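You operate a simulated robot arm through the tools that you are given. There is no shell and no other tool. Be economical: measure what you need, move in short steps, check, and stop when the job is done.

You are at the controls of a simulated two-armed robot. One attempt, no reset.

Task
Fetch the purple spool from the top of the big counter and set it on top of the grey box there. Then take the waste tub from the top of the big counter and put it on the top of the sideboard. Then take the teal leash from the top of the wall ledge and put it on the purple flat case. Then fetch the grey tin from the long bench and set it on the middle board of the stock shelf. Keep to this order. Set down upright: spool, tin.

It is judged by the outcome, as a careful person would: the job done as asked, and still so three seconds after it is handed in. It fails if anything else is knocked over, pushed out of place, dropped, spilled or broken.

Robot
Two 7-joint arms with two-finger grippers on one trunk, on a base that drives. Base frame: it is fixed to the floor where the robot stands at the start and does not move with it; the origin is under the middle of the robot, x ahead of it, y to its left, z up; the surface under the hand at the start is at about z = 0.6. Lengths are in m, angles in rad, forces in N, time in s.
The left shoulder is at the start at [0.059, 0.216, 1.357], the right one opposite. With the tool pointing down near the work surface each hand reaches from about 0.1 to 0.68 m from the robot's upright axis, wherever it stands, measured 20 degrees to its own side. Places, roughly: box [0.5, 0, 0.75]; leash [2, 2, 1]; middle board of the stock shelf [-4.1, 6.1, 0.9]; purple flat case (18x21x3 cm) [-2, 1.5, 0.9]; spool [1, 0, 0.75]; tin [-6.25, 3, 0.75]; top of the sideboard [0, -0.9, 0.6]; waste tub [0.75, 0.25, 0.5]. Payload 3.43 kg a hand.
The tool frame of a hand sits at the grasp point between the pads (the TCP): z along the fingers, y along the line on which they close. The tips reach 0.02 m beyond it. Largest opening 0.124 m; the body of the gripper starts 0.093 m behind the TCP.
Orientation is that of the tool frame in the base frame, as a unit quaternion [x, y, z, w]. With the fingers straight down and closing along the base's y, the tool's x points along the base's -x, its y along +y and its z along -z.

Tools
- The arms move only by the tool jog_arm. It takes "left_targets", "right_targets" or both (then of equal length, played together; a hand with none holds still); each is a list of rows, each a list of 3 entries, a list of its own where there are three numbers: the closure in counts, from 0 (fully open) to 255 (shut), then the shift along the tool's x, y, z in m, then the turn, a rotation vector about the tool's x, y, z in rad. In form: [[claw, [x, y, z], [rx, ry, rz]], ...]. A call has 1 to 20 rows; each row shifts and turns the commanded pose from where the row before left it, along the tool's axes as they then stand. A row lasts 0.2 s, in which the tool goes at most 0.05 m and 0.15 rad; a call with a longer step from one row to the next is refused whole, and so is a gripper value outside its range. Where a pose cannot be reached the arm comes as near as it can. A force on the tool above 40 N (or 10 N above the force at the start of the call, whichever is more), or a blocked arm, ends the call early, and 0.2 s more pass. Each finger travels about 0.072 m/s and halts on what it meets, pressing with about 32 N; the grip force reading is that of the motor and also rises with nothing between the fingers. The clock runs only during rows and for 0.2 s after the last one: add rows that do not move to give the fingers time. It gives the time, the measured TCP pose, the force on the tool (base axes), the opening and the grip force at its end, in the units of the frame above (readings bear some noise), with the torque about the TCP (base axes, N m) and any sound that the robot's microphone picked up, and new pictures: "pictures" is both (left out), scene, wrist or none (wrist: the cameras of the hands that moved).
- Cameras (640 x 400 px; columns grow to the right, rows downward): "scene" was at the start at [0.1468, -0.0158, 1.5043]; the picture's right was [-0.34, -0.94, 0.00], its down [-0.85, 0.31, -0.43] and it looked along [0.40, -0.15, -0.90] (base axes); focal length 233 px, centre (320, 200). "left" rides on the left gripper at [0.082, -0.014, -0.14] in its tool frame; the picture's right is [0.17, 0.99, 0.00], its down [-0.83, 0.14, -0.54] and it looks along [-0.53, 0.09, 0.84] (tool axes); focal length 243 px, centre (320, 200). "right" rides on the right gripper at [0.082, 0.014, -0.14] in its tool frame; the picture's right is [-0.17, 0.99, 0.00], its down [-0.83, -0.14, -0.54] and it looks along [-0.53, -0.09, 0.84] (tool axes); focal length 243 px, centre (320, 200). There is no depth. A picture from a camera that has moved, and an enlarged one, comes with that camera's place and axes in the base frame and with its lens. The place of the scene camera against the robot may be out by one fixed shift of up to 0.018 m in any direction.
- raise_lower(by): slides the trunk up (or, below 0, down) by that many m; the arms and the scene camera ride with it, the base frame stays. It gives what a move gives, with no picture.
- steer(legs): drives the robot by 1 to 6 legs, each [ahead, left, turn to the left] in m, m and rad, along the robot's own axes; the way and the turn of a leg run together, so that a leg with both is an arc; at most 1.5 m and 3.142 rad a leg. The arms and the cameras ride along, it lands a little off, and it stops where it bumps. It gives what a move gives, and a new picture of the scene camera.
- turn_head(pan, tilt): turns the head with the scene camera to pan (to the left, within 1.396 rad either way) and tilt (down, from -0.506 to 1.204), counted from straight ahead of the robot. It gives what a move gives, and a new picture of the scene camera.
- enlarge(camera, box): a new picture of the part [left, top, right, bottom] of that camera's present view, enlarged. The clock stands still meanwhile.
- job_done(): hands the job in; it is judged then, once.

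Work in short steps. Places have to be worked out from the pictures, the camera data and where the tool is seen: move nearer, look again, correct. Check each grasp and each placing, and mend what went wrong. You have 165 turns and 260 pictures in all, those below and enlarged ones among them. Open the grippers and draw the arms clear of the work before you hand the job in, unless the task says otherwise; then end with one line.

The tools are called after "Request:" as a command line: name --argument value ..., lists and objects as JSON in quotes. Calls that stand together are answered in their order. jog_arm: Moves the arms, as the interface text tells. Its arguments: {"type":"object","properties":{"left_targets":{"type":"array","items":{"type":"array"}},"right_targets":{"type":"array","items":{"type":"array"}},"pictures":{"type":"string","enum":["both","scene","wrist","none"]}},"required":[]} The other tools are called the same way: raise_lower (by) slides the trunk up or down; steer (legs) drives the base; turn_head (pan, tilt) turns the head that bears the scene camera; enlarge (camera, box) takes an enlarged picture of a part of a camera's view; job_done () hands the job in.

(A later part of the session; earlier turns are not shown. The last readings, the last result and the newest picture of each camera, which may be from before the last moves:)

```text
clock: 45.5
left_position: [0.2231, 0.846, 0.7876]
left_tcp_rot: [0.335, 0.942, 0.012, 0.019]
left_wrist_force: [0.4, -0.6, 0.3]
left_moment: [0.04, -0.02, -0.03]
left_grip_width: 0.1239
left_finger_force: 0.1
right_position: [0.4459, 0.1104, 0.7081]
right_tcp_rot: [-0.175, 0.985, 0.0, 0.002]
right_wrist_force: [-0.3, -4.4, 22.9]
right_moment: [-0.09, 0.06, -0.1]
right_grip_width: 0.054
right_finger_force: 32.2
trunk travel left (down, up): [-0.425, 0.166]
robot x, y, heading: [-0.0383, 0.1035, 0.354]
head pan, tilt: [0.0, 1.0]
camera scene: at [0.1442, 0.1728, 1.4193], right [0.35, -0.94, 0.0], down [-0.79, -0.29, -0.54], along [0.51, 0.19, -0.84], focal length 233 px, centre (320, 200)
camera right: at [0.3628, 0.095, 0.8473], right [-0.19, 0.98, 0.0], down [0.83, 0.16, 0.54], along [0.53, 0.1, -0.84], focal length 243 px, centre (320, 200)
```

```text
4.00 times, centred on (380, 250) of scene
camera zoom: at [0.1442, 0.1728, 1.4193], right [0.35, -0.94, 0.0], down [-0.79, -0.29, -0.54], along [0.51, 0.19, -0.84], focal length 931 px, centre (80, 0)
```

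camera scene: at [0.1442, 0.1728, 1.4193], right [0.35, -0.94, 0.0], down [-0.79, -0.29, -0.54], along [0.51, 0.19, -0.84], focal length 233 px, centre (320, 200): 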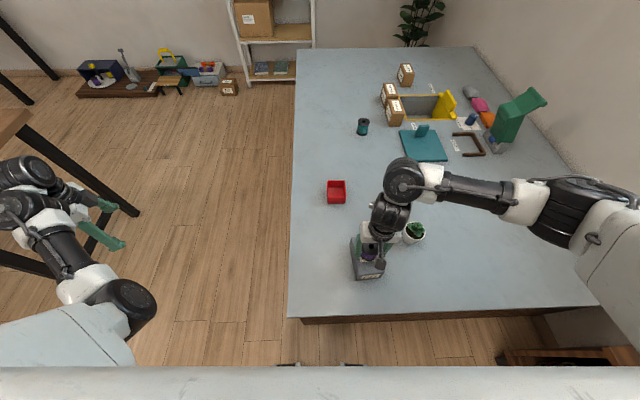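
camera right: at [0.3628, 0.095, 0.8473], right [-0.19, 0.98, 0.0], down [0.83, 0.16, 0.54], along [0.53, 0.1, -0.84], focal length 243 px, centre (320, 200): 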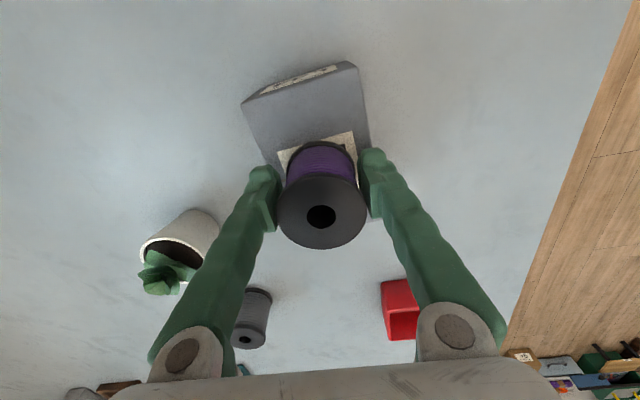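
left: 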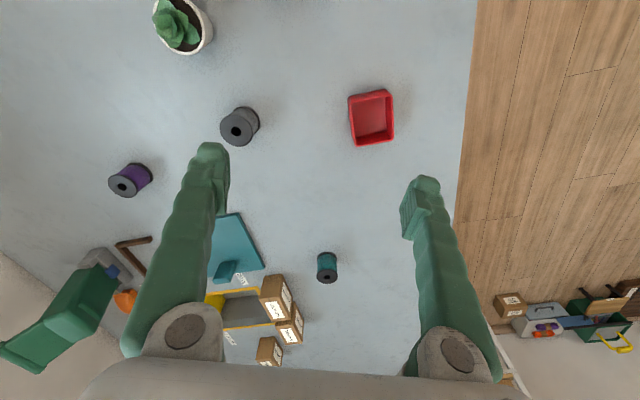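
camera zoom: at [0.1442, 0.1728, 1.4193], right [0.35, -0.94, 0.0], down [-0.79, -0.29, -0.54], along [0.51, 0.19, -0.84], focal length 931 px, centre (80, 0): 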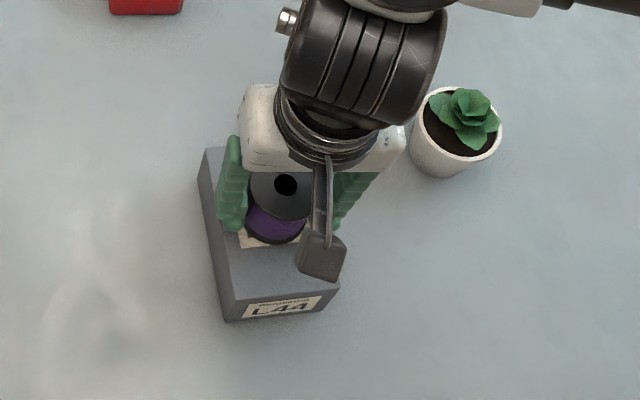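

Contact at 23 N; the spool sits on the box near its centre. I ease off, open partially and lift.

Request:
jog_arm --right_targets '[[255, [0, 0, -0.001], [0, 0, 0]], [150, [0, 0, 0], [0, 0, 0]], [100, [0, 0, 0], [0, 0, 0]], [90, [0, 0, 0], [0, 0, 0]], [90, [0, 0, 0], [0, 0, 0]]]' --pictures "wrist"

```text
clock: 46.6
left_position: [0.2221, 0.8463, 0.7871]
left_tcp_rot: [0.334, 0.942, 0.011, 0.017]
left_wrist_force: [0.1, 0.5, 0.7]
left_moment: [-0.01, -0.01, 0.03]
left_grip_width: 0.1242
left_finger_force: 0.1
right_position: [0.4456, 0.1093, 0.7068]
right_tcp_rot: [-0.175, 0.984, -0.001, 0.0]
right_wrist_force: [0.0, 0.3, -0.3]
right_moment: [0.0, -0.01, 0.01]
right_grip_width: 0.0805
right_finger_force: 0.0
trunk travel left (down, up): [-0.425, 0.166]
robot x, y, heading: [-0.0361, 0.0996, 0.358]
head pan, tilt: [0.0, 1.0]
camera right: at [0.363, 0.0946, 0.8466], right [-0.19, 0.98, 0.0], down [0.83, 0.16, 0.54], along [0.53, 0.1, -0.84], focal length 243 px, centre (320, 200)
```

right: 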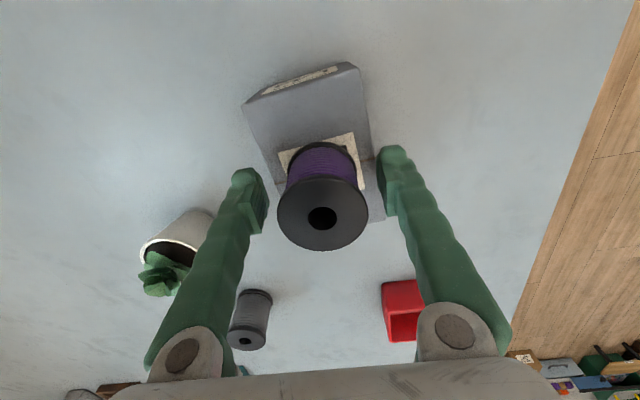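

The spool stands free. I lift straight up and shift left toward the tub.

Request:
jog_arm --right_targets '[[90, [0, 0, -0.02], [0, 0, 0]], [90, [0, 0, -0.04], [0, 0, 0]], [90, [0, 0, -0.04], [0, 0, 0]], [0, [0, 0, -0.03], [0, 0, 0]], [0, [0, 0, 0], [0, 0, 0]]]' --pictures "wrist"

Request:
steer --legs '[[0, 0.15, 0]]'

```text
clock: 47.9
left_position: [0.2222, 0.8469, 0.7865]
left_tcp_rot: [0.335, 0.942, 0.012, 0.018]
left_wrist_force: [-0.3, 0.1, 0.2]
left_moment: [0.01, -0.03, -0.01]
left_grip_width: 0.124
left_finger_force: 0.0
right_position: [0.4596, 0.1085, 0.8292]
right_tcp_rot: [-0.179, 0.984, 0.001, -0.002]
right_wrist_force: [0.0, -0.1, -0.1]
right_moment: [-0.04, 0.02, -0.05]
right_grip_width: 0.1241
right_finger_force: 0.1
right hand out of reach, approached as far as the arm can: row 3, 4
trunk travel left (down, up): [-0.425, 0.166]
robot x, y, heading: [-0.035, 0.1046, 0.353]
head pan, tilt: [0.0, 1.0]
camera right: at [0.3784, 0.0925, 0.9697], right [-0.19, 0.98, 0.0], down [0.83, 0.16, 0.54], along [0.53, 0.1, -0.84], focal length 243 px, centre (320, 200)
```

right: 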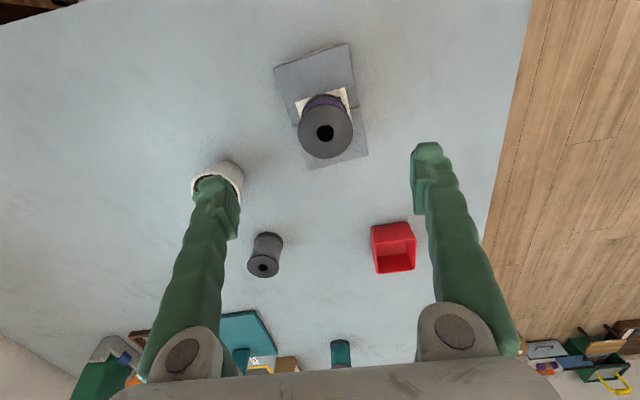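

```text
clock: 50.5
left_position: [0.1711, 0.9898, 0.7875]
left_tcp_rot: [0.335, 0.942, 0.011, 0.018]
left_wrist_force: [0.3, -0.5, -0.1]
left_moment: [0.01, -0.01, 0.01]
left_grip_width: 0.1237
left_finger_force: 0.1
right_position: [0.4072, 0.251, 0.8303]
right_tcp_rot: [-0.177, 0.984, 0.002, -0.001]
right_wrist_force: [0.0, -0.7, -0.2]
right_moment: [-0.02, 0.01, 0.0]
right_grip_width: 0.1241
right_finger_force: 0.0
trunk travel left (down, up): [-0.425, 0.166]
robot x, y, heading: [-0.093, 0.2426, 0.353]
head pan, tilt: [0.0, 1.0]
camera scene: at [0.0928, 0.3168, 1.4188], right [0.34, -0.94, 0.0], down [-0.79, -0.29, -0.54], along [0.51, 0.19, -0.84], focal length 233 px, centre (320, 200)
```

scene: 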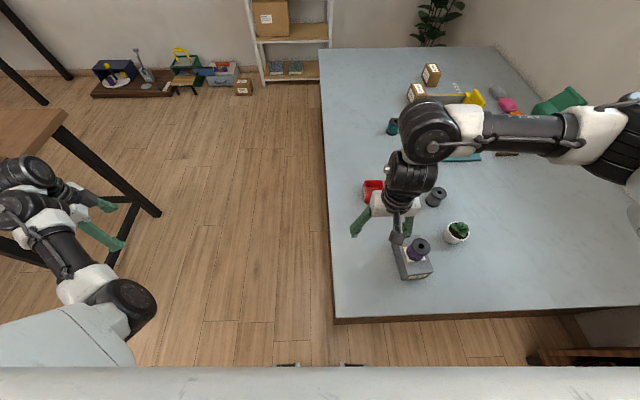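

The tub seems centred near (0.674,0.289), roughly 0.08 wide and aligned with my heading. I move the hand over it and look.

Request:
jog_arm --right_targets '[[0, [-0.03, -0.007, 0], [0, 0, 0]], [0, [-0.04, -0.009, 0], [0, 0, 0]], [0, [-0.04, -0.009, 0], [0, 0, 0]], [0, [-0.04, -0.008, 0], [0, 0, 0]], [0, [-0.04, -0.008, 0], [0, 0, 0]], [0, [-0.04, -0.008, 0], [0, 0, 0]], [0, [-0.034, -0.008, 0], [0, 0, 0]], [0, [0, 0, 0.03], [0, 0, 0]], [0, [0, 0, 0], [0, 0, 0]]]' --pictures "wrist"

```text
clock: 52.5
left_position: [0.1722, 0.9897, 0.7879]
left_tcp_rot: [0.335, 0.942, 0.011, 0.017]
left_wrist_force: [1.1, 0.1, -0.2]
left_moment: [-0.04, -0.02, 0.0]
left_grip_width: 0.1241
left_finger_force: 0.1
right_position: [0.675, 0.2929, 0.7998]
right_tcp_rot: [-0.177, 0.984, 0.002, -0.001]
right_wrist_force: [-0.7, 0.0, 0.0]
right_moment: [-0.02, 0.02, 0.0]
right_grip_width: 0.1239
right_finger_force: 0.0
trunk travel left (down, up): [-0.425, 0.166]
robot x, y, heading: [-0.0932, 0.2438, 0.356]
head pan, tilt: [0.0, 1.0]
camera right: at [0.5934, 0.2761, 0.9392], right [-0.19, 0.98, 0.0], down [0.83, 0.16, 0.54], along [0.53, 0.1, -0.84], focal length 243 px, centre (320, 200)
```

right: 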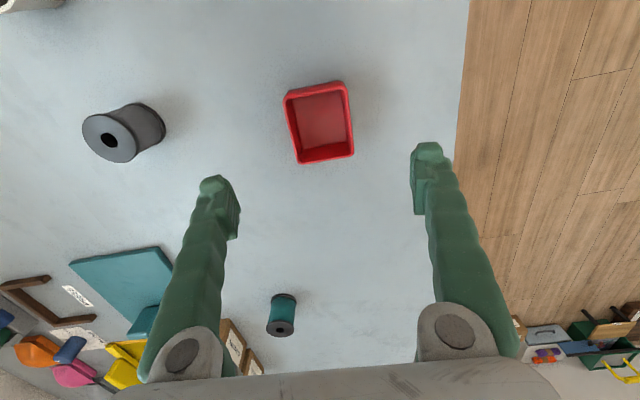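

The tub centre is confirmed at (0.671,0.290), 0.065 wide. I lower the trunk 0.12, fine-align and descend.

Request:
raise_lower --by -0.12

Request:
jog_arm --right_targets '[[0, [0.005, -0.002, 0], [0, 0, 0]], [0, [0, 0, 0.02], [0, 0, 0]], [0, [0, 0, 0.022], [0, 0, 0]], [0, [0, 0, 0], [0, 0, 0]]]' --pictures "wrist"

```text
clock: 54.0
left_position: [0.1708, 0.9894, 0.6672]
left_tcp_rot: [0.334, 0.942, 0.011, 0.019]
left_wrist_force: [-0.6, -0.4, 0.5]
left_moment: [0.03, 0.0, 0.0]
left_grip_width: 0.1242
left_finger_force: 0.0
right_position: [0.6736, 0.2898, 0.6799]
right_tcp_rot: [-0.177, 0.984, 0.001, -0.001]
right_wrist_force: [-0.1, -0.2, 0.1]
right_moment: [0.02, -0.02, 0.01]
right_grip_width: 0.1238
right_finger_force: 0.1
trunk travel left (down, up): [-0.305, 0.286]
robot x, y, heading: [-0.0925, 0.2413, 0.351]
head pan, tilt: [0.0, 1.0]
```

```text
clock: 55.0
left_position: [0.1707, 0.9896, 0.6676]
left_tcp_rot: [0.336, 0.942, 0.011, 0.018]
left_wrist_force: [0.8, 0.4, 0.2]
left_moment: [0.02, -0.02, 0.0]
left_grip_width: 0.1242
left_finger_force: 0.2
right_position: [0.6702, 0.2859, 0.6369]
right_tcp_rot: [-0.176, 0.984, 0.0, -0.001]
right_wrist_force: [-0.2, 0.0, -0.7]
right_moment: [0.0, 0.01, 0.0]
right_grip_width: 0.124
right_finger_force: 0.0
trunk travel left (down, up): [-0.305, 0.286]
robot x, y, heading: [-0.0891, 0.2437, 0.354]
head pan, tilt: [0.0, 1.0]
camera right: at [0.5885, 0.2705, 0.777], right [-0.19, 0.98, 0.0], down [0.83, 0.16, 0.54], along [0.53, 0.1, -0.84], focal length 243 px, centre (320, 200)
```

right: 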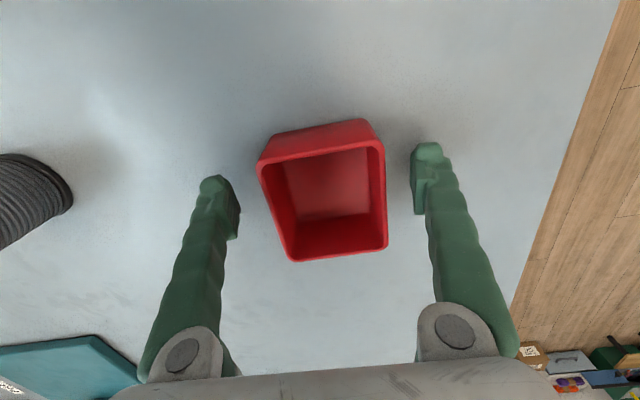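

Alignment is good and the tub is empty. I grip it.

Request:
jog_arm --right_targets '[[255, [0, 0, 0], [0, 0, 0]], [255, [0, 0, 0], [0, 0, 0]], [255, [0, 0, 0], [0, 0, 0]], [255, [0, 0, 0], [0, 0, 0]], [255, [0, 0, 0], [0, 0, 0]]]' --pictures "wrist"

Request:
raise_lower --by 0.22

```text
clock: 56.2
left_position: [0.1708, 0.9903, 0.6675]
left_tcp_rot: [0.335, 0.942, 0.011, 0.018]
left_wrist_force: [0.3, -0.5, 0.0]
left_moment: [-0.02, 0.02, 0.0]
left_grip_width: 0.1241
left_finger_force: 0.0
right_position: [0.6703, 0.2856, 0.6376]
right_tcp_rot: [-0.178, 0.984, 0.001, -0.001]
right_wrist_force: [-0.1, -0.5, 0.2]
right_moment: [-0.03, 0.0, 0.01]
right_grip_width: 0.074
right_finger_force: 31.9
trunk travel left (down, up): [-0.305, 0.286]
robot x, y, heading: [-0.0875, 0.2469, 0.351]
head pan, tilt: [0.0, 1.0]
camera right: at [0.5886, 0.2706, 0.777], right [-0.19, 0.98, 0.0], down [0.83, 0.16, 0.54], along [0.53, 0.1, -0.84], focal length 243 px, centre (320, 200)
```

right: 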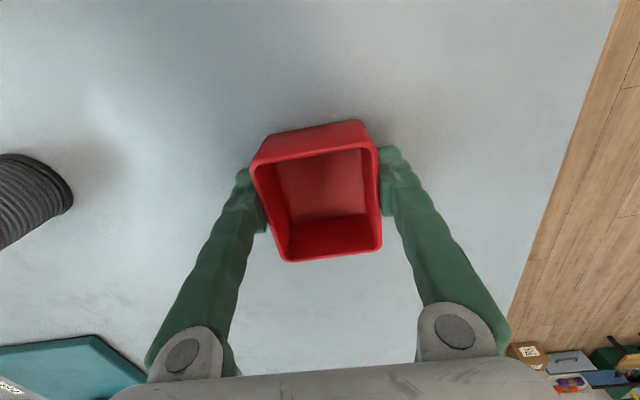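

```text
clock: 58.6
left_position: [0.1718, 0.9896, 0.8868]
left_tcp_rot: [0.335, 0.942, 0.01, 0.017]
left_wrist_force: [-0.6, 0.5, 0.3]
left_moment: [0.01, 0.0, 0.02]
left_grip_width: 0.1241
left_finger_force: 0.0
right_position: [0.6702, 0.286, 0.8567]
right_tcp_rot: [-0.177, 0.984, 0.0, -0.003]
right_wrist_force: [-0.1, 0.1, 0.0]
right_moment: [0.02, -0.01, 0.0]
right_grip_width: 0.0735
right_finger_force: 31.7
trunk travel left (down, up): [-0.525, 0.066]
robot x, y, heading: [-0.0918, 0.2432, 0.349]
head pan, tilt: [0.0, 1.0]
```

The tub is lifted. I retract the hand, back off from the counter and look toward the sideboard.

Request:
jog_arm --right_targets '[[255, [0.04, -0.005, 0], [0, 0, 0]], [255, [0.04, -0.005, 0], [0, 0, 0]], [255, [0.04, -0.005, 0], [0, 0, 0]], [255, [0.04, -0.005, 0], [0, 0, 0]], [255, [0.04, -0.005, 0], [0, 0, 0]], [255, [0.03, -0.005, 0], [0, 0, 0]]]' --pictures "none"

Request:
steer --legs '[[-0.55, 0, 0], [0, 0, -1.0]]'

Request:
turn_head --pan -0.5 --tilt 0.7

```text
clock: 60.0
left_position: [0.1707, 0.9907, 0.8875]
left_tcp_rot: [0.334, 0.942, 0.011, 0.017]
left_wrist_force: [-0.8, 1.2, 0.1]
left_moment: [0.0, -0.02, 0.01]
left_grip_width: 0.1241
left_finger_force: 0.1
right_position: [0.599, 0.2506, 0.8575]
right_tcp_rot: [-0.177, 0.984, 0.002, -0.001]
right_wrist_force: [-0.6, 0.8, -1.1]
right_moment: [0.0, 0.02, 0.01]
right_grip_width: 0.0737
right_finger_force: 32.1
right hand out of reach, approached as far as the arm can: row 3, 4, 5, 6
trunk travel left (down, up): [-0.525, 0.066]
robot x, y, heading: [-0.0881, 0.2412, 0.349]
head pan, tilt: [0.0, 1.0]
```

```text
clock: 67.3
left_position: [0.1575, 0.2295, 0.8868]
left_tcp_rot: [0.746, 0.665, 0.001, 0.021]
left_wrist_force: [0.0, 0.0, -0.2]
left_moment: [-0.01, 0.01, -0.01]
left_grip_width: 0.124
left_finger_force: 0.1
right_position: [-0.2376, -0.5265, 0.8563]
right_tcp_rot: [0.319, 0.948, 0.002, 0.0]
right_wrist_force: [-0.3, 0.6, -1.2]
right_moment: [0.0, 0.0, -0.03]
right_grip_width: 0.0738
right_finger_force: 31.8
trunk travel left (down, up): [-0.525, 0.066]
robot x, y, heading: [-0.6124, 0.052, -0.652]
head pan, tilt: [0.0, 1.0]
camera scene: at [-0.4958, -0.0327, 1.5335], right [-0.61, -0.79, 0.0], down [-0.67, 0.51, -0.54], along [0.43, -0.33, -0.84], focal length 233 px, centre (320, 200)
```

scene: 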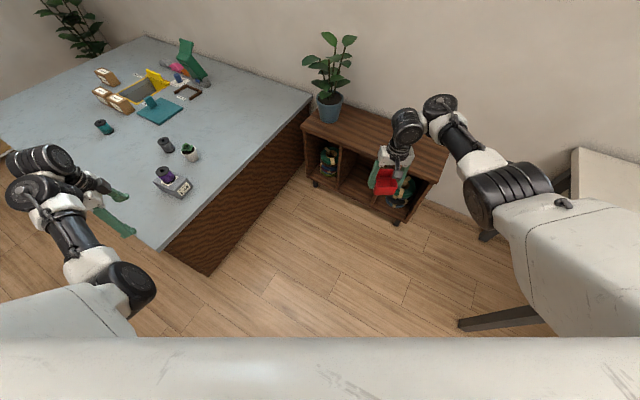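

```text
clock: 68.2
left_position: [0.1573, 0.2309, 0.8879]
left_tcp_rot: [0.747, 0.664, 0.001, 0.021]
left_wrist_force: [0.4, 0.3, 0.0]
left_moment: [0.01, -0.01, 0.01]
left_grip_width: 0.1241
left_finger_force: 0.1
right_position: [-0.2371, -0.5261, 0.8568]
right_tcp_rot: [0.319, 0.948, 0.001, 0.0]
right_wrist_force: [-0.2, -1.0, -0.7]
right_moment: [-0.01, 0.0, 0.0]
right_grip_width: 0.074
right_finger_force: 31.6
trunk travel left (down, up): [-0.525, 0.066]
robot x, y, heading: [-0.6105, 0.0531, -0.648]
head pan, tilt: [-0.499, 0.7]
camera scene: at [-0.5165, -0.068, 1.5568], right [-0.91, -0.41, 0.0], down [-0.26, 0.59, -0.76], along [0.31, -0.7, -0.64], focal length 233 px, centre (320, 200)
```

scene: 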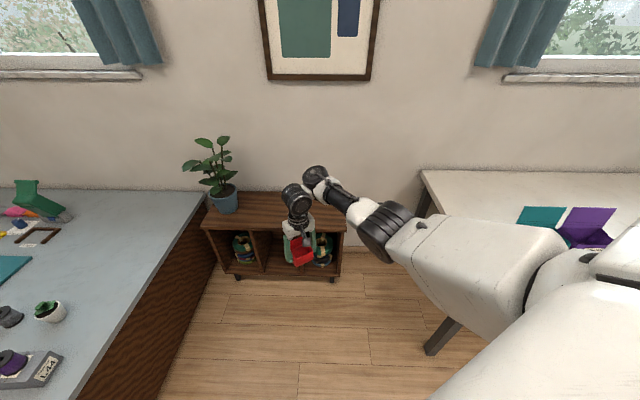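

The sideboard top is at about z 0.6, with its free right half near (-0.02,-0.97). I approach diagonally, keeping my left arm away from the plant.

Request:
steer --legs '[[0.5, -0.2, 0]]'

Request:
jog_arm --right_targets '[[255, [0, 0, -0.02], [0, 0, 0]]]' --pictures "wrist"

```text
clock: 71.8
left_position: [0.4398, -0.2284, 0.8872]
left_tcp_rot: [0.743, 0.668, 0.0, 0.022]
left_wrist_force: [-0.4, -0.6, 0.2]
left_moment: [0.01, -0.01, 0.0]
left_grip_width: 0.124
left_finger_force: 0.0
right_position: [0.0526, -0.9923, 0.8573]
right_tcp_rot: [0.313, 0.95, 0.002, 0.0]
right_wrist_force: [0.0, -0.1, -0.8]
right_moment: [-0.01, -0.01, 0.0]
right_grip_width: 0.0738
right_finger_force: 32.4
trunk travel left (down, up): [-0.525, 0.066]
robot x, y, heading: [-0.3272, -0.4179, -0.642]
head pan, tilt: [-0.499, 0.7]
camera scene: at [-0.2311, -0.5357, 1.5569], right [-0.91, -0.42, 0.0], down [-0.27, 0.59, -0.77], along [0.32, -0.7, -0.64], focal length 233 px, centre (320, 200)
```

scene: 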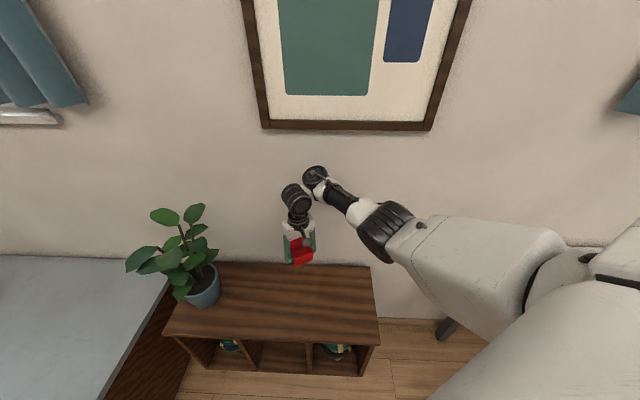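

```text
clock: 72.2
left_position: [0.44, -0.2276, 0.886]
left_tcp_rot: [0.743, 0.669, 0.0, 0.022]
left_wrist_force: [1.0, -0.2, -0.3]
left_moment: [-0.07, 0.04, -0.03]
left_grip_width: 0.1237
left_finger_force: 0.1
right_position: [0.0536, -0.9895, 0.8773]
right_tcp_rot: [0.312, 0.95, -0.002, -0.001]
right_wrist_force: [-1.0, -1.9, -0.8]
right_moment: [0.21, -0.12, 0.0]
right_grip_width: 0.0737
right_finger_force: 31.8
trunk travel left (down, up): [-0.525, 0.066]
robot x, y, heading: [-0.3266, -0.4166, -0.646]
head pan, tilt: [-0.499, 0.7]
camera right: at [-0.0048, -0.9285, 1.0177], right [0.72, 0.7, 0.0], down [0.59, -0.6, 0.54], along [0.37, -0.39, -0.84], focal length 243 px, centre (320, 200)
```

right: 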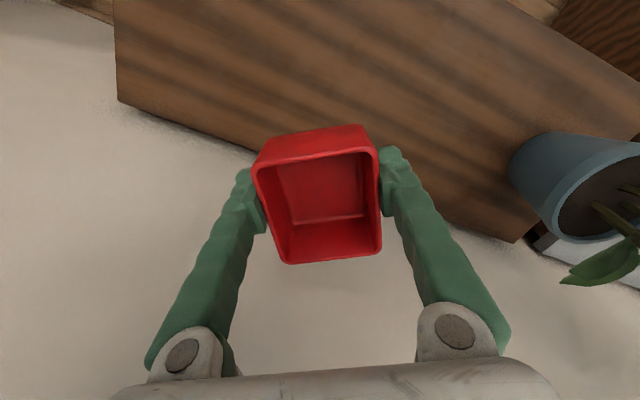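

The TCP is over the sideboard top. I descend about 0.13 while pulling slightly toward the middle of its depth.

Request:
jog_arm --right_targets '[[255, [0, 0, 0.04], [0, 0, 0]], [255, [0.01, 0.005, 0.04], [0, 0, 0]], [255, [0.015, 0.006, 0.03], [0, 0, 0]], [255, [0.011, 0.006, 0.03], [0, 0, 0]], [255, [0, 0, 0], [0, 0, 0]]]' --pictures "both"

```text
clock: 73.4
left_position: [0.4417, -0.2288, 0.8879]
left_tcp_rot: [0.744, 0.668, 0.002, 0.02]
left_wrist_force: [0.3, -0.1, 0.5]
left_moment: [0.01, 0.01, -0.02]
left_grip_width: 0.124
left_finger_force: 0.0
right_position: [0.0326, -0.9565, 0.7398]
right_tcp_rot: [0.314, 0.949, 0.002, 0.001]
right_wrist_force: [0.1, -0.1, -1.5]
right_moment: [-0.05, 0.0, 0.02]
right_grip_width: 0.0738
right_finger_force: 32.3
trunk travel left (down, up): [-0.525, 0.066]
robot x, y, heading: [-0.3302, -0.4193, -0.642]
head pan, tilt: [-0.499, 0.7]
camera scene: at [-0.2307, -0.5361, 1.5569], right [-0.91, -0.42, 0.0], down [-0.27, 0.59, -0.76], along [0.32, -0.7, -0.64], focal length 233 px, centre (320, 200)
camera right: at [-0.0247, -0.8956, 0.8795], right [0.72, 0.69, 0.0], down [0.58, -0.61, 0.54], along [0.37, -0.39, -0.84], focal length 243 px, centre (320, 200)
```

scene: 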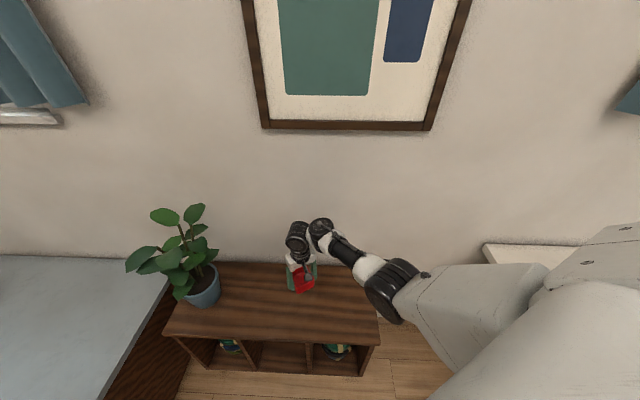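
right: 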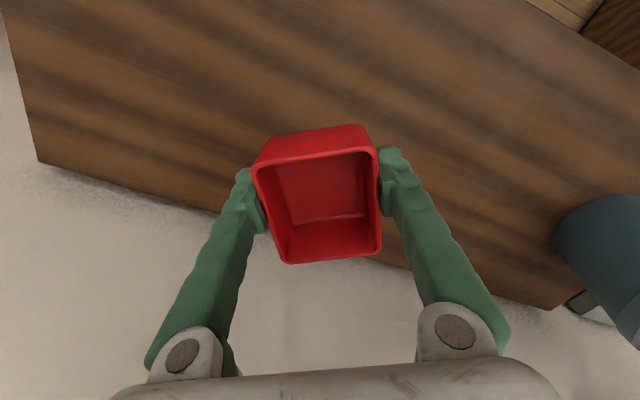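

Good position with margin. I descend further, then gently to contact.

Request:
jog_arm --right_targets '[[255, [0, 0, 0.04], [0, 0, 0]], [255, [0, 0, 0.035], [0, 0, 0]], [255, [0, 0, 0.01], [0, 0, 0]], [255, [0, 0, 0.008], [0, 0, 0]], [255, [0, 0, 0], [0, 0, 0]]]' --pictures "wrist"

```text
clock: 74.6
left_position: [0.4389, -0.2286, 0.887]
left_tcp_rot: [0.743, 0.669, 0.001, 0.022]
left_wrist_force: [-0.2, -0.8, -0.4]
left_moment: [-0.01, -0.04, -0.03]
left_grip_width: 0.1239
left_finger_force: 0.1
right_position: [0.0333, -0.9551, 0.6525]
right_tcp_rot: [0.314, 0.949, 0.0, 0.004]
right_wrist_force: [6.6, -8.4, 26.3]
right_moment: [-0.21, 0.01, 0.05]
right_grip_width: 0.0744
right_finger_force: 31.8
right hand out of reach, approached as far as the arm can: row 4
trunk travel left (down, up): [-0.525, 0.066]
robot x, y, heading: [-0.3257, -0.4164, -0.643]
head pan, tilt: [-0.499, 0.7]
camera right: at [-0.0257, -0.8947, 0.7911], right [0.72, 0.69, 0.0], down [0.58, -0.61, 0.54], along [0.38, -0.39, -0.84], focal length 243 px, centre (320, 200)
```

right: 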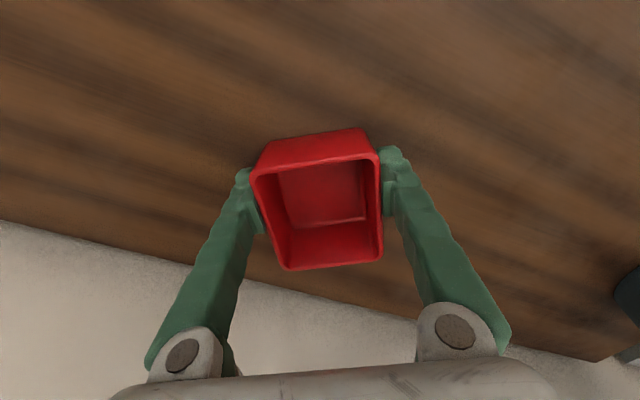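

Contact. I release gently and lift.

Request:
jog_arm --right_targets '[[255, [0, 0, -0.002], [0, 0, 0]], [120, [0, 0, 0], [0, 0, 0]], [60, [0, 0, 0], [0, 0, 0]], [20, [0, 0, 0], [0, 0, 0]], [20, [0, 0, 0], [0, 0, 0]], [20, [0, 0, -0.03], [0, 0, 0]], [20, [0, 0, -0.04], [0, 0, 0]], [20, [0, 0, -0.04], [0, 0, 0]], [20, [0, 0, -0.04], [0, 0, 0]]]' --pictures "wrist"

```text
clock: 76.6
left_position: [0.4385, -0.2299, 0.8878]
left_tcp_rot: [0.743, 0.669, 0.001, 0.022]
left_wrist_force: [-0.2, 0.8, -0.6]
left_moment: [0.0, -0.02, -0.02]
left_grip_width: 0.1238
left_finger_force: 0.1
right_position: [0.0306, -0.953, 0.7994]
right_tcp_rot: [0.314, 0.95, 0.002, -0.002]
right_wrist_force: [-0.2, 0.6, 0.5]
right_moment: [-0.03, -0.03, -0.03]
right_grip_width: 0.1143
right_finger_force: 0.0
trunk travel left (down, up): [-0.525, 0.066]
robot x, y, heading: [-0.3266, -0.4159, -0.641]
head pan, tilt: [-0.499, 0.7]
camera right: at [-0.0272, -0.8921, 0.9387], right [0.72, 0.69, 0.0], down [0.58, -0.61, 0.54], along [0.37, -0.39, -0.84], focal length 243 px, centre (320, 200)
```

right: 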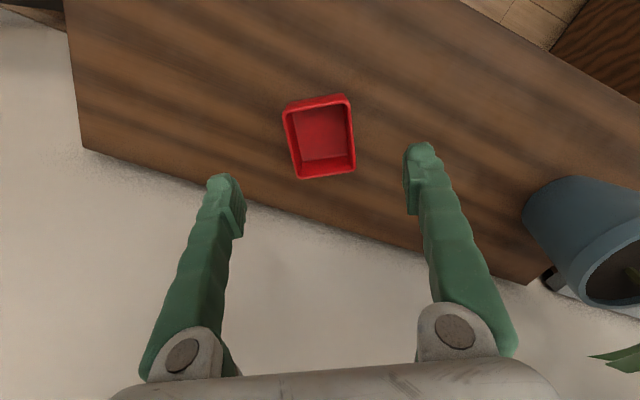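

The tub sits well on the sideboard. I raise the right hand, tuck the left hand inward, then back away and face along the corridor left of the counter.

Request:
jog_arm --right_targets '[[20, [0, 0, -0.03], [0, 0, 0]], [20, [0, 0, -0.02], [0, 0, 0]], [20, [0, 0, 0], [0, 0, 0]], [20, [0, 0, 0], [0, 0, 0]], [20, [0, 0, 0], [0, 0, 0]], [20, [0, 0, 0], [0, 0, 0]]]' --left_targets '[[0, [-0.034, -0.0205, 0], [0, 0, 0]], [0, [-0.034, -0.0205, 0], [0, 0, 0]], [0, [-0.034, -0.0205, 0], [0, 0, 0]], [0, [-0.034, -0.0205, 0], [0, 0, 0]], [0, [-0.034, -0.0205, 0], [0, 0, 0]], [0, [-0.034, -0.0205, 0], [0, 0, 0]]]' --pictures "none"

Request:
steer --legs '[[-0.5, 0, 0], [0, 0, 1.0], [0, 0.65, 0]]'

Request:
turn_head --pan 0.0 --tilt 0.5

```text
clock: 78.0
left_position: [0.3009, -0.4187, 0.8911]
left_tcp_rot: [0.744, 0.668, 0.008, 0.024]
left_wrist_force: [0.3, 0.3, -0.5]
left_moment: [0.01, -0.01, -0.04]
left_grip_width: 0.1241
left_finger_force: 0.1
right_position: [0.0318, -0.9549, 0.8509]
right_tcp_rot: [0.314, 0.949, 0.003, 0.0]
right_wrist_force: [0.1, 0.7, 0.1]
right_moment: [0.01, -0.02, 0.03]
right_grip_width: 0.1145
right_finger_force: 0.1
trunk travel left (down, up): [-0.525, 0.066]
robot x, y, heading: [-0.33, -0.4192, -0.644]
head pan, tilt: [-0.499, 0.7]
```

```text
clock: 93.8
left_position: [-0.6139, 1.0279, 0.8885]
left_tcp_rot: [0.336, 0.941, 0.017, 0.014]
left_wrist_force: [0.9, 0.5, 0.4]
left_moment: [-0.02, -0.02, 0.0]
left_grip_width: 0.1239
left_finger_force: 0.1
right_position: [-0.3105, 0.5105, 0.8497]
right_tcp_rot: [-0.177, 0.984, 0.001, -0.001]
right_wrist_force: [-0.5, -0.4, -0.2]
right_moment: [0.01, -0.01, 0.02]
right_grip_width: 0.1141
right_finger_force: 0.1
trunk travel left (down, up): [-0.525, 0.066]
robot x, y, heading: [-0.9551, 0.4996, 0.353]
head pan, tilt: [-0.499, 0.7]
camera scene: at [-0.7994, 0.521, 1.5569], right [-0.15, -0.99, 0.0], down [-0.64, 0.09, -0.76], along [0.76, -0.11, -0.64], focal length 233 px, centre (320, 200)
```

scene: 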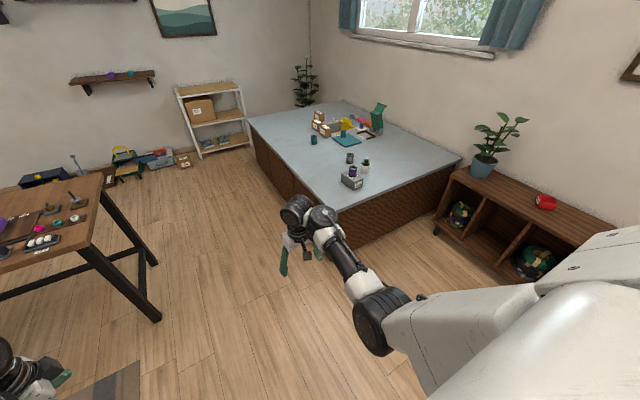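

```text
clock: 94.7
left_position: [-0.6137, 1.0286, 0.8894]
left_tcp_rot: [0.337, 0.941, 0.018, 0.014]
left_wrist_force: [0.1, 0.3, 0.5]
left_moment: [0.01, -0.05, -0.03]
left_grip_width: 0.1241
left_finger_force: 0.0
right_position: [-0.3092, 0.509, 0.8512]
right_tcp_rot: [-0.177, 0.984, 0.002, -0.002]
right_wrist_force: [-0.4, -0.3, 0.0]
right_moment: [0.03, 0.01, -0.01]
right_grip_width: 0.1142
right_finger_force: 0.1
trunk travel left (down, up): [-0.525, 0.066]
robot x, y, heading: [-0.9545, 0.5033, 0.356]
head pan, tilt: [0.0, 0.499]
camera scene: at [-0.798, 0.5647, 1.5745], right [0.34, -0.94, 0.0], down [-0.45, -0.16, -0.88], along [0.82, 0.3, -0.48], focal length 233 px, centre (320, 200)
```

scene: 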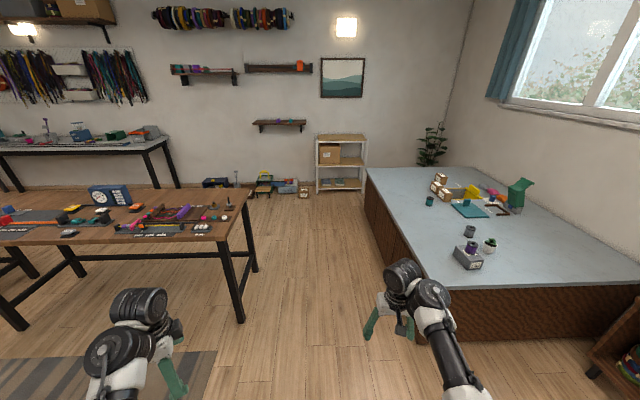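

Spool, tub and everything else look right. The wall ledge is near (2.1,2.24,~1.0). I drive up the corridor toward it.

Request:
steer --legs '[[1.2, -0.1, 0], [1.2, 0, 0], [0, 0.55, 0]]'

Request:
turn_head --pan 0.2 --tilt 0.7

```text
clock: 116.8
left_position: [1.4209, 2.3334, 0.8883]
left_tcp_rot: [0.322, 0.946, 0.016, 0.014]
left_wrist_force: [-0.4, 0.0, 0.1]
left_moment: [0.0, 0.01, 0.04]
left_grip_width: 0.1241
left_finger_force: 0.1
right_position: [1.7426, 1.8236, 0.8499]
right_tcp_rot: [-0.192, 0.981, 0.001, -0.001]
right_wrist_force: [0.2, 0.1, 0.4]
right_moment: [0.02, 0.01, -0.02]
right_grip_width: 0.1144
right_finger_force: 0.0
trunk travel left (down, up): [-0.525, 0.066]
robot x, y, heading: [1.0963, 1.7989, 0.378]
head pan, tilt: [0.0, 0.499]
camera scene: at [1.2515, 1.8646, 1.5746], right [0.37, -0.93, 0.0], down [-0.44, -0.18, -0.88], along [0.81, 0.33, -0.48], focal length 233 px, centre (320, 200)
```

scene: 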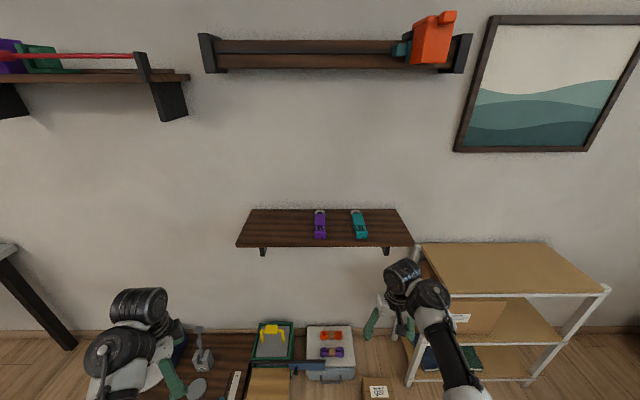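

```text
clock: 117.5
left_position: [1.4205, 2.3333, 0.8887]
left_tcp_rot: [0.323, 0.946, 0.018, 0.014]
left_wrist_force: [-0.2, -0.1, -0.4]
left_moment: [0.0, -0.01, 0.0]
left_grip_width: 0.1241
left_finger_force: 0.1
right_position: [1.7406, 1.824, 0.8508]
right_tcp_rot: [-0.192, 0.981, 0.001, -0.001]
right_wrist_force: [0.2, 0.0, 0.3]
right_moment: [0.04, -0.02, -0.03]
right_grip_width: 0.1145
right_finger_force: 0.1
trunk travel left (down, up): [-0.525, 0.066]
robot x, y, heading: [1.0947, 1.7955, 0.384]
head pan, tilt: [0.201, 0.7]
camera scene: at [1.238, 1.8775, 1.5569], right [0.55, -0.84, 0.0], down [-0.54, -0.35, -0.77], along [0.64, 0.42, -0.64], focal length 233 px, centre (320, 200)
```

scene: 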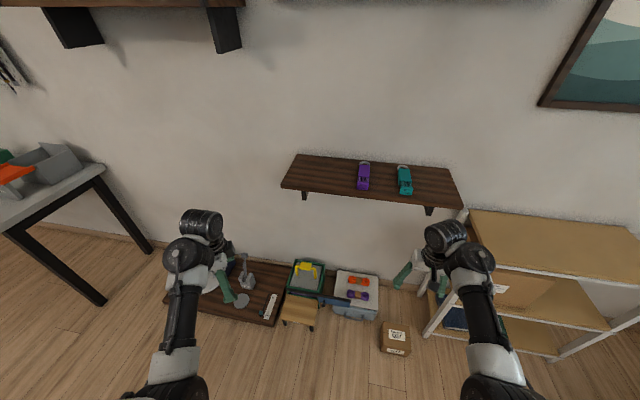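

The teal leash lies at about (2.08,2.02,1.0) beside a purple one. I enlarge it.

Request:
enlarge --camera "scene" --box '[330, 130, 480, 230]'

```text
4.00 times, centred on (405, 180) of scene
camera zoom: at [1.238, 1.8775, 1.5569], right [0.55, -0.84, 0.0], down [-0.54, -0.35, -0.77], along [0.64, 0.42, -0.64], focal length 931 px, centre (-20, 280)
```

zoom: 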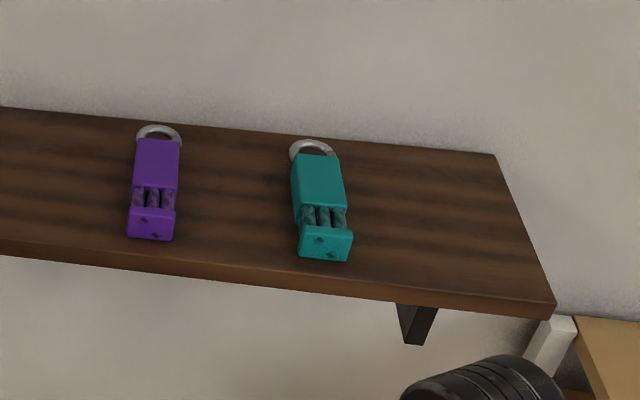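

I raise the trunk and the right hand above ledge height and move the left hand outward before approaching.

Request:
raise_lower --by 0.06

Request:
jog_arm --right_targets '[[0, [0, 0, -0.045], [0, 0, 0]], [0, [0, 0, -0.045], [0, 0, 0]], [0, [0, 0, -0.045], [0, 0, 0]], [0, [0, 0, -0.045], [0, 0, 0]], [0, [0, 0, -0.045], [0, 0, 0]], [0, [0, 0, -0.045], [0, 0, 0]]]' --left_targets '[[0, [0.034, 0.0205, 0], [0, 0, 0]], [0, [0.034, 0.0205, 0], [0, 0, 0]], [0, [0.034, 0.0205, 0], [0, 0, 0]], [0, [0.034, 0.0205, 0], [0, 0, 0]], [0, [0.02, -0.02, 0], [0, 0, 0]], [0, [0.02, -0.02, 0], [0, 0, 0]]]' --pictures "none"

```text
clock: 118.5
left_position: [1.4211, 2.3333, 0.9473]
left_tcp_rot: [0.322, 0.946, 0.016, 0.012]
left_wrist_force: [0.0, -0.2, -1.3]
left_moment: [-0.03, -0.04, -0.02]
left_grip_width: 0.124
left_finger_force: 0.1
right_position: [1.7402, 1.8239, 0.9094]
right_tcp_rot: [-0.192, 0.981, 0.002, -0.003]
right_wrist_force: [0.8, -0.3, -0.7]
right_moment: [-0.02, 0.0, -0.02]
right_grip_width: 0.1142
right_finger_force: 0.1
trunk travel left (down, up): [-0.585, 0.006]
robot x, y, heading: [1.0942, 1.7974, 0.379]
head pan, tilt: [0.201, 0.7]
```

```text
clock: 119.4
left_position: [1.3795, 2.4417, 0.9496]
left_tcp_rot: [0.322, 0.946, 0.017, 0.014]
left_wrist_force: [0.5, -0.8, -0.4]
left_moment: [-0.01, 0.0, 0.0]
left_grip_width: 0.1242
left_finger_force: 0.1
right_position: [1.7447, 1.8237, 1.0382]
right_tcp_rot: [-0.187, 0.982, 0.005, 0.007]
right_wrist_force: [5.4, 14.6, -24.9]
right_moment: [-1.65, -1.15, -1.07]
right_grip_width: 0.1241
right_finger_force: 0.0
right hand out of reach, approached as far as the arm can: row 3, 4
trunk travel left (down, up): [-0.585, 0.006]
robot x, y, heading: [1.0942, 1.7981, 0.382]
head pan, tilt: [0.201, 0.7]
stopped in row 4 (right hand): the force on the tool passed its limit at 108 N (the readings are from after the stop); the commanded pose is now the measured one
```

The wrist is at its fold limit with the tool straight down. I ease down, pitch the fingers forward about 0.75 rad, then raise.

Request:
jog_arm --right_targets '[[0, [0, 0, 0.03], [0, 0, 0]], [0, [0, 0, 0], [0, -0.15, 0]], [0, [0, 0, 0], [0, -0.15, 0]], [0, [0, 0, 0], [0, -0.15, 0]], [0, [0, 0, 0], [0, -0.15, 0]], [0, [0, 0, 0], [0, -0.15, 0]], [0, [0, 0, 0], [0, 0, 0]]]' --pictures "wrist"

```text
clock: 121.0
left_position: [1.3797, 2.4426, 0.9503]
left_tcp_rot: [0.321, 0.947, 0.016, 0.014]
left_wrist_force: [0.1, 0.6, 0.9]
left_moment: [0.0, 0.0, -0.01]
left_grip_width: 0.1237
left_finger_force: 0.0
right_position: [1.7451, 1.8246, 1.0098]
right_tcp_rot: [-0.172, 0.912, 0.073, 0.365]
right_wrist_force: [-0.2, 0.0, -0.3]
right_moment: [-0.01, 0.03, -0.01]
right_grip_width: 0.1239
right_finger_force: 0.0
trunk travel left (down, up): [-0.585, 0.006]
robot x, y, heading: [1.0951, 1.7961, 0.385]
head pan, tilt: [0.201, 0.7]
camera right: at [1.5942, 1.7808, 1.0533], right [-0.25, 0.96, 0.12], down [0.27, -0.05, 0.96], along [0.93, 0.27, -0.24], focal length 243 px, centre (320, 200)
```

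right: 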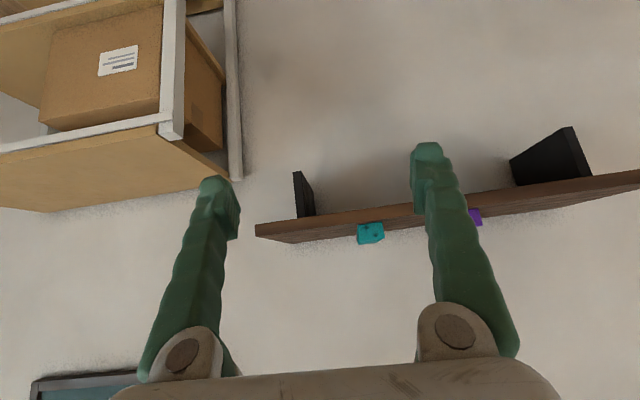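

The leash front sits at z≈1.01, so the ledge top is ~1.0. I raise the pitched hand 0.16 vertically.

Request:
jog_arm --right_targets '[[0, [-0.0277, 0, -0.0289], [0, 0, 0]], [0, [-0.0277, 0, -0.0289], [0, 0, 0]], [0, [-0.0277, 0, -0.0289], [0, 0, 0]], [0, [-0.0277, 0, -0.0289], [0, 0, 0]], [0, [0, 0, 0], [0, 0, 0]]]' --pictures "none"

```text
clock: 122.2
left_position: [1.3794, 2.4423, 0.9496]
left_tcp_rot: [0.322, 0.947, 0.017, 0.013]
left_wrist_force: [-0.2, -0.1, -0.4]
left_moment: [-0.01, 0.0, 0.0]
left_grip_width: 0.124
left_finger_force: 0.0
right_position: [1.7469, 1.8217, 1.1686]
right_tcp_rot: [-0.172, 0.912, 0.072, 0.364]
right_wrist_force: [0.3, 0.2, 0.4]
right_moment: [0.03, 0.02, -0.02]
right_grip_width: 0.1239
right_finger_force: 0.1
trunk travel left (down, up): [-0.585, 0.006]
robot x, y, heading: [1.0967, 1.7952, 0.381]
head pan, tilt: [0.201, 0.7]
```

Now I drive ahead 0.28.

Request:
steer --legs '[[0.28, 0.0, -0.02]]'

Request:
jog_arm --right_targets '[[0, [0, 0, 0], [0, 0, 0]]]' --pictures "wrist"

```text
clock: 124.5
left_position: [1.6517, 2.5349, 0.9496]
left_tcp_rot: [0.333, 0.943, 0.018, 0.015]
left_wrist_force: [0.3, 0.1, 0.0]
left_moment: [0.02, -0.01, -0.01]
left_grip_width: 0.1241
left_finger_force: 0.0
right_position: [2.0057, 1.9065, 1.1685]
right_tcp_rot: [-0.163, 0.914, 0.069, 0.366]
right_wrist_force: [-0.7, -0.1, -0.3]
right_moment: [0.04, -0.02, -0.04]
right_grip_width: 0.124
right_finger_force: 0.1
trunk travel left (down, up): [-0.585, 0.006]
robot x, y, heading: [1.3535, 1.8972, 0.362]
head pan, tilt: [0.201, 0.7]
camera scene: at [1.438, 1.952, 1.6231], right [0.53, -0.85, 0.0], down [-0.55, -0.34, -0.77], along [0.65, 0.41, -0.64], focal length 233 px, centre (320, 200)
```

scene: 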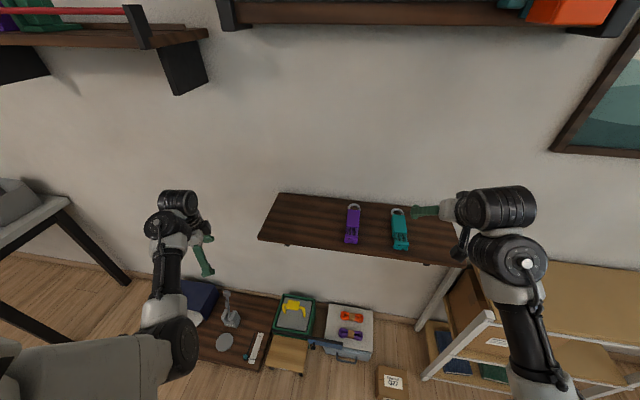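

```text
clock: 124.9
left_position: [1.6519, 2.5362, 0.9503]
left_tcp_rot: [0.333, 0.943, 0.017, 0.014]
left_wrist_force: [0.9, -0.6, 0.3]
left_moment: [0.03, 0.01, 0.0]
left_grip_width: 0.124
left_finger_force: 0.1
right_position: [2.0056, 1.9074, 1.1682]
right_tcp_rot: [-0.162, 0.914, 0.068, 0.365]
right_wrist_force: [0.1, -0.3, 0.2]
right_moment: [0.0, -0.01, 0.0]
right_grip_width: 0.1237
right_finger_force: 0.0
trunk travel left (down, up): [-0.585, 0.006]
robot x, y, heading: [1.3549, 1.8959, 0.354]
head pan, tilt: [0.201, 0.7]
camera right: at [1.8536, 1.8658, 1.2133], right [-0.23, 0.97, 0.12], down [0.27, -0.06, 0.96], along [0.94, 0.25, -0.24], focal length 243 px, centre (320, 200)
```

right: 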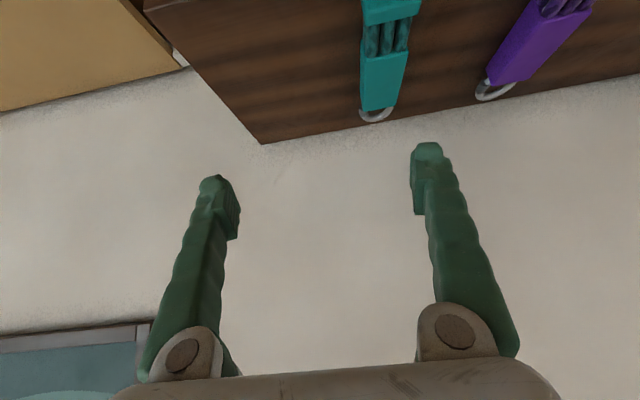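

Both views place the leash centre near (2.066,2.014) and aligned with my heading. I move above it.

Request:
jog_arm --right_targets '[[0, [-0.0111, 0.0263, 0.0337], [0, 0, 0]], [0, [-0.0111, 0.0263, 0.0337], [0, 0, 0]], [0, [-0.0111, 0.0263, 0.0337], [0, 0, 0]], [0, [0, 0, 0], [0, 0, 0]]]' --pictures "both"

```text
clock: 125.9
left_position: [1.653, 2.5356, 0.9497]
left_tcp_rot: [0.333, 0.943, 0.018, 0.014]
left_wrist_force: [-0.8, 0.2, 0.2]
left_moment: [0.03, 0.03, -0.06]
left_grip_width: 0.124
left_finger_force: 0.0
right_position: [2.0686, 2.0143, 1.1193]
right_tcp_rot: [-0.162, 0.914, 0.069, 0.366]
right_wrist_force: [-0.3, 0.3, 0.3]
right_moment: [-0.02, -0.02, -0.01]
right_grip_width: 0.1239
right_finger_force: 0.1
trunk travel left (down, up): [-0.585, 0.006]
robot x, y, heading: [1.358, 1.8957, 0.358]
head pan, tilt: [0.201, 0.7]
camera scene: at [1.4388, 1.9518, 1.6231], right [0.53, -0.85, 0.0], down [-0.55, -0.34, -0.77], along [0.65, 0.41, -0.64], focal length 233 px, centre (320, 200)
camera right: at [1.9163, 1.9739, 1.163], right [-0.23, 0.97, 0.12], down [0.26, -0.06, 0.96], along [0.94, 0.25, -0.24], focal length 243 px, centre (320, 200)
```

scene: 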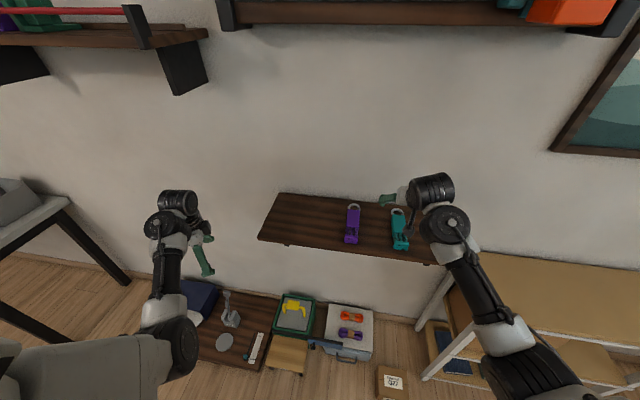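
right: 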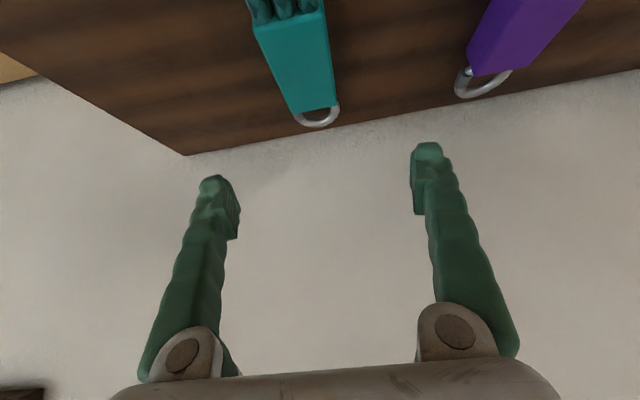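

I narrow the opening a bit (the purple leash is close) and descend to z≈1.032, 2 cm back.

Request:
jog_arm --right_targets '[[70, [0, 0, 0], [0, 0, 0]], [70, [0.025, 0, 0.0163], [0, 0, 0]], [70, [0.025, 0, 0.0163], [0, 0, 0]], [70, [0.02, 0, 0.013], [0, 0, 0]], [70, [0, 0, 0], [0, 0, 0]]]' --pictures "both"

Request:
enlarge --camera "scene" --box '[330, 160, 480, 270]'

```text
clock: 127.1
left_position: [1.6529, 2.5358, 0.9502]
left_tcp_rot: [0.332, 0.943, 0.018, 0.014]
left_wrist_force: [0.2, 0.4, 0.3]
left_moment: [-0.01, 0.02, 0.0]
left_grip_width: 0.1239
left_finger_force: 0.1
right_position: [2.0486, 2.0079, 1.0372]
right_tcp_rot: [-0.162, 0.914, 0.068, 0.366]
right_wrist_force: [-0.3, 0.1, -0.4]
right_moment: [-0.06, 0.01, -0.01]
right_grip_width: 0.0897
right_finger_force: 0.1
trunk travel left (down, up): [-0.585, 0.006]
robot x, y, heading: [1.3521, 1.9008, 0.358]
head pan, tilt: [0.201, 0.7]
camera scene: at [1.439, 1.9523, 1.6231], right [0.53, -0.85, 0.0], down [-0.55, -0.34, -0.76], along [0.65, 0.41, -0.64], focal length 233 px, centre (320, 200)
camera right: at [1.896, 1.9666, 1.0809], right [-0.23, 0.97, 0.12], down [0.27, -0.06, 0.96], along [0.94, 0.25, -0.24], focal length 243 px, centre (320, 200)
```

scene: 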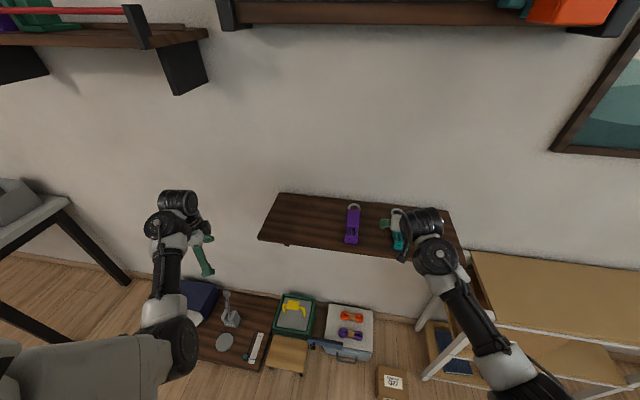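
right: 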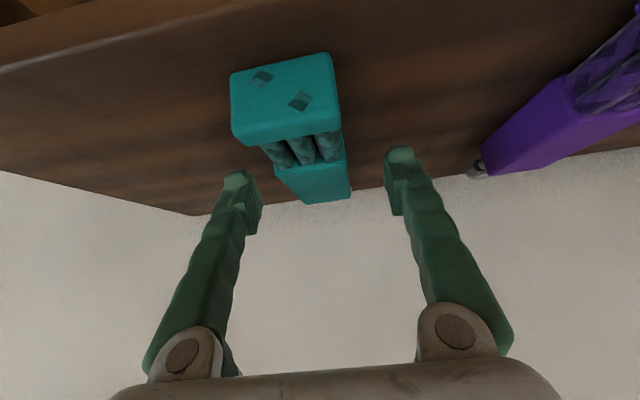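

```text
3.64 times, centred on (405, 215) of scene
camera zoom: at [1.439, 1.9523, 1.6231], right [0.53, -0.85, 0.0], down [-0.55, -0.34, -0.76], along [0.65, 0.41, -0.64], focal length 847 px, centre (11, 146)
```

zoom: 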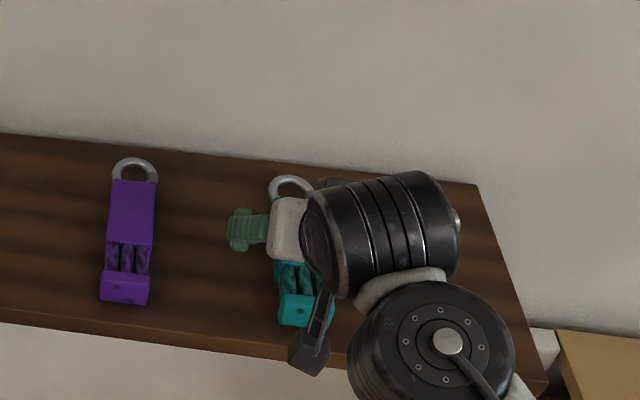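

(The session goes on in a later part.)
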